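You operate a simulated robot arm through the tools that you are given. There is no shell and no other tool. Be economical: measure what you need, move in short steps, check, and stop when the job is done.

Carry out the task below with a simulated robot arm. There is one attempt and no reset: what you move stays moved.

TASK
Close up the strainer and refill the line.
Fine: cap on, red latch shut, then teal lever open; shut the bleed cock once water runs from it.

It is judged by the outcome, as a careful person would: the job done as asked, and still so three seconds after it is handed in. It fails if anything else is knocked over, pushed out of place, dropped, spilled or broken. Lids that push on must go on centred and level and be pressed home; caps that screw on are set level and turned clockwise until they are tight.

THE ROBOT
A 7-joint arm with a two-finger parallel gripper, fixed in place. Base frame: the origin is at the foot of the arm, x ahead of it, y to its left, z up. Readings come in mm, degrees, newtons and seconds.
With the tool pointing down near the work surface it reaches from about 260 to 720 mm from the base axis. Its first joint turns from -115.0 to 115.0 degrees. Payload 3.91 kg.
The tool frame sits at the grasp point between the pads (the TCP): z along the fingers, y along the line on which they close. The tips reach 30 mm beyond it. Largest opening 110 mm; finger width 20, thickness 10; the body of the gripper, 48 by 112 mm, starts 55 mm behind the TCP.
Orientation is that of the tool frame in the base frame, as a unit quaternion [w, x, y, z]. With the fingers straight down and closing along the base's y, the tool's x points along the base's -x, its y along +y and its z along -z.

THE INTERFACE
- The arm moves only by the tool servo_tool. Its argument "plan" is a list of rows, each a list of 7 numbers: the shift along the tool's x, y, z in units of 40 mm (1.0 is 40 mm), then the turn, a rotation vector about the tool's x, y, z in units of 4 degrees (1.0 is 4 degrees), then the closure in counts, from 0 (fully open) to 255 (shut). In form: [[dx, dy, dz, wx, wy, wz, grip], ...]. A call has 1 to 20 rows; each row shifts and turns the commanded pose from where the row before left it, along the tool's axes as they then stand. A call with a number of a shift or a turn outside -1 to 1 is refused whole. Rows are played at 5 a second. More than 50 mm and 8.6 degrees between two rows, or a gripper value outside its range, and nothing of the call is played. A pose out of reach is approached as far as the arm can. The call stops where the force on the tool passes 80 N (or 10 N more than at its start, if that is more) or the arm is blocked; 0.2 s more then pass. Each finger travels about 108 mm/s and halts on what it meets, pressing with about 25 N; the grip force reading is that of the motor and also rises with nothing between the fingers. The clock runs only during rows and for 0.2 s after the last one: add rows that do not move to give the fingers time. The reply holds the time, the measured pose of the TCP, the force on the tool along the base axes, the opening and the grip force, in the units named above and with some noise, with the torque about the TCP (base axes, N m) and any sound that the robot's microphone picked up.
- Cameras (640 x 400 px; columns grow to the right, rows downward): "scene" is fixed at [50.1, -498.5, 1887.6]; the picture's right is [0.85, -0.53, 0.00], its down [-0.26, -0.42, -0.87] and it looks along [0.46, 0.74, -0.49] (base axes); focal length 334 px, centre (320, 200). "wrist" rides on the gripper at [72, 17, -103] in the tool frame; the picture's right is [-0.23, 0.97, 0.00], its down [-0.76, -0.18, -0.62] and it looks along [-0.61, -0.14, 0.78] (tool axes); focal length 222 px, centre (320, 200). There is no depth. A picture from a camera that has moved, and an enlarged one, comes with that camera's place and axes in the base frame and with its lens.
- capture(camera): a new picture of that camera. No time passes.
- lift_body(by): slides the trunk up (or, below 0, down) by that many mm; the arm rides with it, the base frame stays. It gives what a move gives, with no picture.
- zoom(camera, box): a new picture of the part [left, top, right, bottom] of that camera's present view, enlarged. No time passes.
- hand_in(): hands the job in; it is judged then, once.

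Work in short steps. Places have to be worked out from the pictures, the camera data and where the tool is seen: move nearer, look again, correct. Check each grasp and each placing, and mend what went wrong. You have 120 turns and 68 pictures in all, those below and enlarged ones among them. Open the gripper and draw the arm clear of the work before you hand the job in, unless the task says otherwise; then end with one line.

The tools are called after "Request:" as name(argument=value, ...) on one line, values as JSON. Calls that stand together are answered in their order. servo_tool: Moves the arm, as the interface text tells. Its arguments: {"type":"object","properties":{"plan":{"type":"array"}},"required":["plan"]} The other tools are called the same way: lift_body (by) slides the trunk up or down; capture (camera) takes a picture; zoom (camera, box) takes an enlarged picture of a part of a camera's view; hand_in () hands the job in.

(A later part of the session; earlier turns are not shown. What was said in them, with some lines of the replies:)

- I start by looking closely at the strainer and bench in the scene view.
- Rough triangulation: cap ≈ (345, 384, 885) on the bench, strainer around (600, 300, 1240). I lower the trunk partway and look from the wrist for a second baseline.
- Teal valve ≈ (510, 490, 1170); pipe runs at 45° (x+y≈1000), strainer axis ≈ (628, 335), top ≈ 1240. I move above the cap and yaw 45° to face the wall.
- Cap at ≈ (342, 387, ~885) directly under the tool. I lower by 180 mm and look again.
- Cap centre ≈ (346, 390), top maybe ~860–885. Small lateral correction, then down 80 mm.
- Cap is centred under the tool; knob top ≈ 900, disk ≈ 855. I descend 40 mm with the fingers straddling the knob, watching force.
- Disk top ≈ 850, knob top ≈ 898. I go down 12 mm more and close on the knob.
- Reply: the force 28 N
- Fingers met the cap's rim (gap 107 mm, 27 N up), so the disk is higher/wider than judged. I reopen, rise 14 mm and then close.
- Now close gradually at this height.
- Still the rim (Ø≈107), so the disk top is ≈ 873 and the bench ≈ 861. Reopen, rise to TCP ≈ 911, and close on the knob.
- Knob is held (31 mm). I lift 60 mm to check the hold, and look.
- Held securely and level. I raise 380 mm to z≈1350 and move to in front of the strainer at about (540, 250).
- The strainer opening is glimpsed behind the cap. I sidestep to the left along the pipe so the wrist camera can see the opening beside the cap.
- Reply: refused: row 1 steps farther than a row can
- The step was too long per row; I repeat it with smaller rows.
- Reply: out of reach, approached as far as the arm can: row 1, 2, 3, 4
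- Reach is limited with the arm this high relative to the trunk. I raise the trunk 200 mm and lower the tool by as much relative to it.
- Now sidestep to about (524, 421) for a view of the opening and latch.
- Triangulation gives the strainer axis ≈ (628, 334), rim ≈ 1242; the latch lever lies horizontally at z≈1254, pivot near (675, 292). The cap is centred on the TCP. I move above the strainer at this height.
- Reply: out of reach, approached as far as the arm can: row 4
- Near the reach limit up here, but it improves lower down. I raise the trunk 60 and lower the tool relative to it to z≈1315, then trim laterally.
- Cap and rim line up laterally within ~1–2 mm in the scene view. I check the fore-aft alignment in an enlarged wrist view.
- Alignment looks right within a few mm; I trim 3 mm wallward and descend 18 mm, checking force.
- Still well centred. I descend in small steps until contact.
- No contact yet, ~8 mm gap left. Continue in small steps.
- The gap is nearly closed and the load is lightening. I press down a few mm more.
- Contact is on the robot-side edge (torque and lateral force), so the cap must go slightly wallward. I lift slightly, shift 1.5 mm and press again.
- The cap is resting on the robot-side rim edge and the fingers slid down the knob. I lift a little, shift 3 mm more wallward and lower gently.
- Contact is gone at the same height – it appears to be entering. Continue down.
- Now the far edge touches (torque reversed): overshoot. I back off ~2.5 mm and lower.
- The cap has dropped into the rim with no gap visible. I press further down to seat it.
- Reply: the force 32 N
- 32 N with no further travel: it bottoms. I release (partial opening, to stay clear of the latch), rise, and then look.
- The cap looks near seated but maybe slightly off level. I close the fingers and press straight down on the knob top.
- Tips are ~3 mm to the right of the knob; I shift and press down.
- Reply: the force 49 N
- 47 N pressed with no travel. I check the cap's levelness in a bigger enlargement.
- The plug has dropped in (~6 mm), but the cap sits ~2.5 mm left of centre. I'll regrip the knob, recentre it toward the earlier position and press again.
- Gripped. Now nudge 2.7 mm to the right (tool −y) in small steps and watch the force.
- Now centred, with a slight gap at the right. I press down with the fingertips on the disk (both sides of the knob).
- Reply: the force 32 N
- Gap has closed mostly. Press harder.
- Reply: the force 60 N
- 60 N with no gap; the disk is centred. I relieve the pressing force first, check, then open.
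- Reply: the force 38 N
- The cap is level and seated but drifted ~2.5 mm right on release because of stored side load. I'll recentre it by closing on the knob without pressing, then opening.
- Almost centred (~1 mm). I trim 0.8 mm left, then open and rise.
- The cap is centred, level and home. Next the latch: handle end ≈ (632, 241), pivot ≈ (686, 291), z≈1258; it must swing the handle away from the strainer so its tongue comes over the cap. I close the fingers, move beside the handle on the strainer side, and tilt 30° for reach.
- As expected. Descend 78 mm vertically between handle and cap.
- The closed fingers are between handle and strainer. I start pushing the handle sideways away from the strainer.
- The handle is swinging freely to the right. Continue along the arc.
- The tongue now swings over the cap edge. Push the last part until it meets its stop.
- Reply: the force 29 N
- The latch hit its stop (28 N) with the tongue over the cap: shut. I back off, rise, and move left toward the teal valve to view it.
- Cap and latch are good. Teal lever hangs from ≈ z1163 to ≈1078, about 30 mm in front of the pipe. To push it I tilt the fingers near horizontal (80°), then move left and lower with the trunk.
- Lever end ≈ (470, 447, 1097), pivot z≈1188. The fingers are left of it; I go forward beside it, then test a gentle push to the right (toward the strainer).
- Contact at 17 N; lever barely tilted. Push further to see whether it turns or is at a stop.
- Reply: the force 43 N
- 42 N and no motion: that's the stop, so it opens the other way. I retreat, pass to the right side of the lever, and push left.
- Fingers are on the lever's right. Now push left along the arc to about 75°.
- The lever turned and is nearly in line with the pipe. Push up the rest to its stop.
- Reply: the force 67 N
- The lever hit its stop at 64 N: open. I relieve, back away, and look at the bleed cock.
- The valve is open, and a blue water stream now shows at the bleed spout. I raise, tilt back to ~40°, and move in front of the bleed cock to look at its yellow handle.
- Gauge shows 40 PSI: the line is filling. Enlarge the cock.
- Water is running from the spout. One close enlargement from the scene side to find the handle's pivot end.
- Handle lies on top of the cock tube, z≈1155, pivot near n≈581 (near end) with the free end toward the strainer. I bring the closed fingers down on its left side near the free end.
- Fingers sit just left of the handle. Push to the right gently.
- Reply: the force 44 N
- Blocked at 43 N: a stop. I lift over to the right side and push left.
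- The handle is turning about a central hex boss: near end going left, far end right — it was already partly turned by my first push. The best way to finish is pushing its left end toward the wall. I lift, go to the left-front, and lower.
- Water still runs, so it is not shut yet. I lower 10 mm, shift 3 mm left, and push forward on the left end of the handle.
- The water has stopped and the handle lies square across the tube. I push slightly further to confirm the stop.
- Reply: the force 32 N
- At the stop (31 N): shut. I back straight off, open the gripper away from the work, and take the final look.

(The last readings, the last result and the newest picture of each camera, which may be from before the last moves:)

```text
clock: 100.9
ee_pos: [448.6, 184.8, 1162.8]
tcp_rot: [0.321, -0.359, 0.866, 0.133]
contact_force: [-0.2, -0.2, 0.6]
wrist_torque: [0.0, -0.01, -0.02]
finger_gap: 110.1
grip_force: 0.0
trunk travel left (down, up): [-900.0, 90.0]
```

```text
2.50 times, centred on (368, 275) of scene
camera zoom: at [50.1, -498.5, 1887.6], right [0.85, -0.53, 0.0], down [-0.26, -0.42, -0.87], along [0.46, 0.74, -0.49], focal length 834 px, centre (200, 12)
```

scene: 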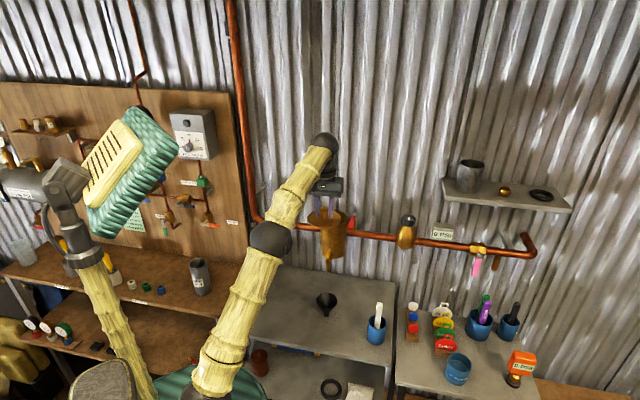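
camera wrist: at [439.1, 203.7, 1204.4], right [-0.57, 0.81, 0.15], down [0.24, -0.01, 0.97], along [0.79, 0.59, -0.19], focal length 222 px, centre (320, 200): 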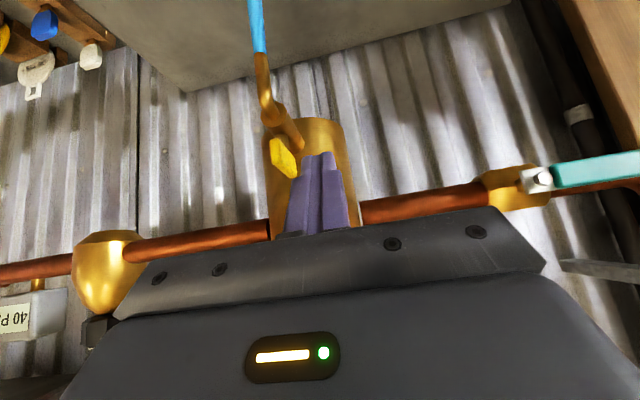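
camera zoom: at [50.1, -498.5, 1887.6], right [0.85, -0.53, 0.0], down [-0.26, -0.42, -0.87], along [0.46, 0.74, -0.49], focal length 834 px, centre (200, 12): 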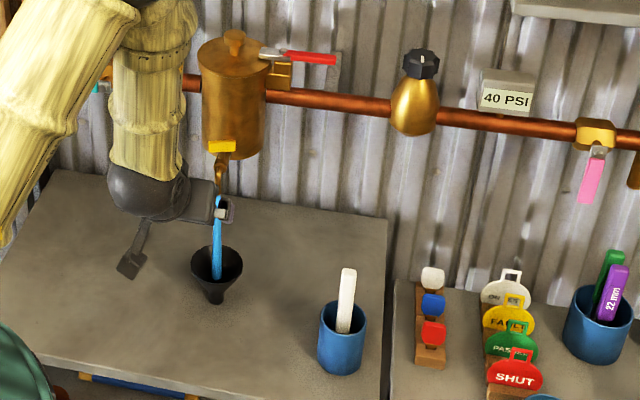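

A blue streak is still visible under the spout, although the handle is across. I move the arm left, clear of the view, wait a few seconds, and use the last picture to check.

Request:
servo_tool(plan=[[0.3, 0.9, 0, 0, 0, 0, 0], [0.3, 0.9, 0, 0, 0, 0, 0], [0.3, 0.9, 0, 0, 0, 0, 0], [0, 0.9, 0, 0, 0, 0, 0], [0, 0, 0, 0, 0, 0, 0], [0, 0, 0, 0, 0, 0, 0], [0, 0, 0, 0, 0, 0, 0], [0, 0, 0, 0, 0, 0, 0], [0, 0, 0, 0, 0, 0, 0], [0, 0, 0, 0, 0, 0, 0], [0, 0, 0, 0, 0, 0, 0], [0, 0, 0, 0, 0, 0, 0], [0, 0, 0, 0, 0, 0, 0], [0, 0, 0, 0, 0, 0, 0], [0, 0, 0, 0, 0, 0, 0], [0, 0, 0, 0, 0, 0, 0]])

Request:
zoom(camera="scene", box=[270, 205, 398, 325])

```text
clock: 104.3
ee_pos: [359.0, 288.3, 1136.6]
tcp_rot: [0.322, -0.359, 0.866, 0.134]
contact_force: [-0.1, -0.6, -0.4]
wrist_torque: [0.02, 0.02, 0.02]
finger_gap: 110.0
grip_force: 0.1
out of reach, approached as far as the arm can: row 2, 3, 4
trunk travel left (down, up): [-900.0, 90.0]
```

```text
refused: no pictures are left
```

No pictures remain, so I verify by touch: the handle may have rebounded from the stop on my abrupt release. I return to the same place, push its left end gently to the stop again and then relieve slowly.

Request:
servo_tool(plan=[[-0.435, 0, -0.5, 0, 0, 0, 255], [0, 0, 0, 0, 0, 0, 255], [0, 0, 0, 0, 0, 0, 255], [0, -0.8625, 0, 0, 0, 0, 255], [0, -0.8625, 0, 0, 0, 0, 255], [0, -0.8625, 0, 0, 0, 0, 255], [0, -0.8625, 0, 0, 0, 0, 255], [-0.585, 0, 0.509, 0, 0, 0, 255], [-0.585, 0, 0.509, 0, 0, 0, 255], [0, 0, 0, 0, 0, 0, 255]])

```text
clock: 106.5
ee_pos: [500.4, 234.3, 1165.2]
tcp_rot: [0.322, -0.36, 0.865, 0.134]
contact_force: [0.1, 0.6, 1.2]
wrist_torque: [0.01, 0.0, 0.03]
finger_gap: 0.0
grip_force: 24.9
trunk travel left (down, up): [-900.0, 90.0]
```

Request:
servo_tool(plan=[[-0.126, 0, 0.159, 0, 0, 0, 255], [-0.151, 0, 0.131, 0, 0, 0, 255], [-0.151, 0, 0.131, 0, 0, 0, 255], [-0.151, 0, 0.131, 0, 0, 0, 255], [-0.151, 0, 0.131, 0, 0, 0, 255], [0, 0, 0, 0, 0, 0, 255]])

```text
clock: 107.9
ee_pos: [529.7, 261.2, 1162.4]
tcp_rot: [0.322, -0.359, 0.866, 0.134]
contact_force: [-0.1, -0.9, -0.1]
wrist_torque: [-0.02, -0.02, 0.0]
finger_gap: 0.0
grip_force: 25.0
trunk travel left (down, up): [-900.0, 90.0]
```

Request:
servo_tool(plan=[[-0.0755, 0, 0.0656, 0, 0, 0, 255], [-0.0755, 0, 0.0656, 0, 0, 0, 255], [-0.0378, 0, 0.0328, 0, 0, 0, 255], [0, 0, 0, 0, 0, 0, 255], [0, 0, 0, 0, 0, 0, 255]])

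```text
clock: 109.1
ee_pos: [536.6, 268.9, 1162.6]
tcp_rot: [0.322, -0.359, 0.866, 0.134]
contact_force: [-0.4, -0.6, -0.8]
wrist_torque: [-0.02, 0.03, 0.01]
finger_gap: 0.0
grip_force: 25.0
trunk travel left (down, up): [-900.0, 90.0]
```

Request:
servo_tool(plan=[[-0.0378, 0, 0.0328, 0, 0, 0, 255], [-0.0378, 0, 0.0328, 0, 0, 0, 255], [0, 0, 0, 0, 0, 0, 255], [0, 0, 0, 0, 0, 0, 255]])

```text
clock: 110.1
ee_pos: [538.6, 270.2, 1163.0]
tcp_rot: [0.322, -0.359, 0.866, 0.134]
contact_force: [-8.2, -6.8, -0.2]
wrist_torque: [-0.13, 0.04, 0.03]
finger_gap: 0.0
grip_force: 24.6
trunk travel left (down, up): [-900.0, 90.0]
```

Same stop position, 10 N. Hold briefly a touch firmer, then relieve slowly so it cannot rebound.

Request:
servo_tool(plan=[[-0.02, 0, 0.0174, 0, 0, 0, 255], [0, 0, 0, 0, 0, 0, 255], [0, 0, 0, 0, 0, 0, 255], [0, 0, 0, 0, 0, 0, 255], [0, 0, 0, 0, 0, 0, 255], [0.0095, 0, -0.0082, 0, 0, 0, 255], [0.0095, 0, -0.0082, 0, 0, 0, 255], [0.0095, 0, -0.0082, 0, 0, 0, 255], [0.0095, 0, -0.0082, 0, 0, 0, 255], [0.0095, 0, -0.0082, 0, 0, 0, 255], [0.0095, 0, -0.0082, 0, 0, 0, 255], [0.0095, 0, -0.0082, 0, 0, 0, 255], [0.0095, 0, -0.0082, 0, 0, 0, 255], [0, 0, 0, 0, 0, 0, 255]])

```text
clock: 113.1
ee_pos: [536.9, 269.4, 1161.6]
tcp_rot: [0.323, -0.36, 0.865, 0.135]
contact_force: [-0.4, -0.3, 0.5]
wrist_torque: [0.01, 0.02, 0.0]
finger_gap: 0.2
grip_force: 24.5
trunk travel left (down, up): [-900.0, 90.0]
```

Force relieved gradually. Now retreat straight back slowly, then clear and open the gripper.

Request:
servo_tool(plan=[[0.02, 0, -0.0174, 0, 0, 0, 255], [0.02, 0, -0.0174, 0, 0, 0, 255], [0.04, 0, -0.035, 0, 0, 0, 255], [0.08, 0, -0.07, 0, 0, 0, 255], [0.2, 0, -0.174, 0, 0, 0, 255], [0.4, 0, -0.35, 0, 0, 0, 255], [0.5, 0, -0.435, 0, 0, 0, 255], [0.5, 0, -0.435, 0, 0, 0, 255], [0.5, 0, -0.435, 0, 0, 0, 255], [0.5, 0, -0.435, 0, 0, 0, 255], [0, 0, 0, 0, 0, 0, 0], [0, 0, 0, 0, 0, 0, 0], [0, 0, 0, 0, 0, 0, 0]])

```text
clock: 115.9
ee_pos: [435.2, 167.6, 1161.2]
tcp_rot: [0.321, -0.36, 0.866, 0.134]
contact_force: [0.2, 0.4, 0.5]
wrist_torque: [-0.02, 0.01, -0.03]
finger_gap: 110.1
grip_force: 0.1
trunk travel left (down, up): [-900.0, 90.0]
```

The arm is clear, the gripper is open and nothing is in contact. I hand in.

Request:
hand_in()

```text
The job is handed in.
```

The cap is on and level, the red latch is shut, the teal lever is open with the gauge at 40 PSI, and the bleed cock is turned to its closed stop. I can't confirm the bleed has stopped: one wrist view showed the spout dry, but my last picture showed water running into the funnel. I then pushed the cock back to its stop, with no pictures left to check it.
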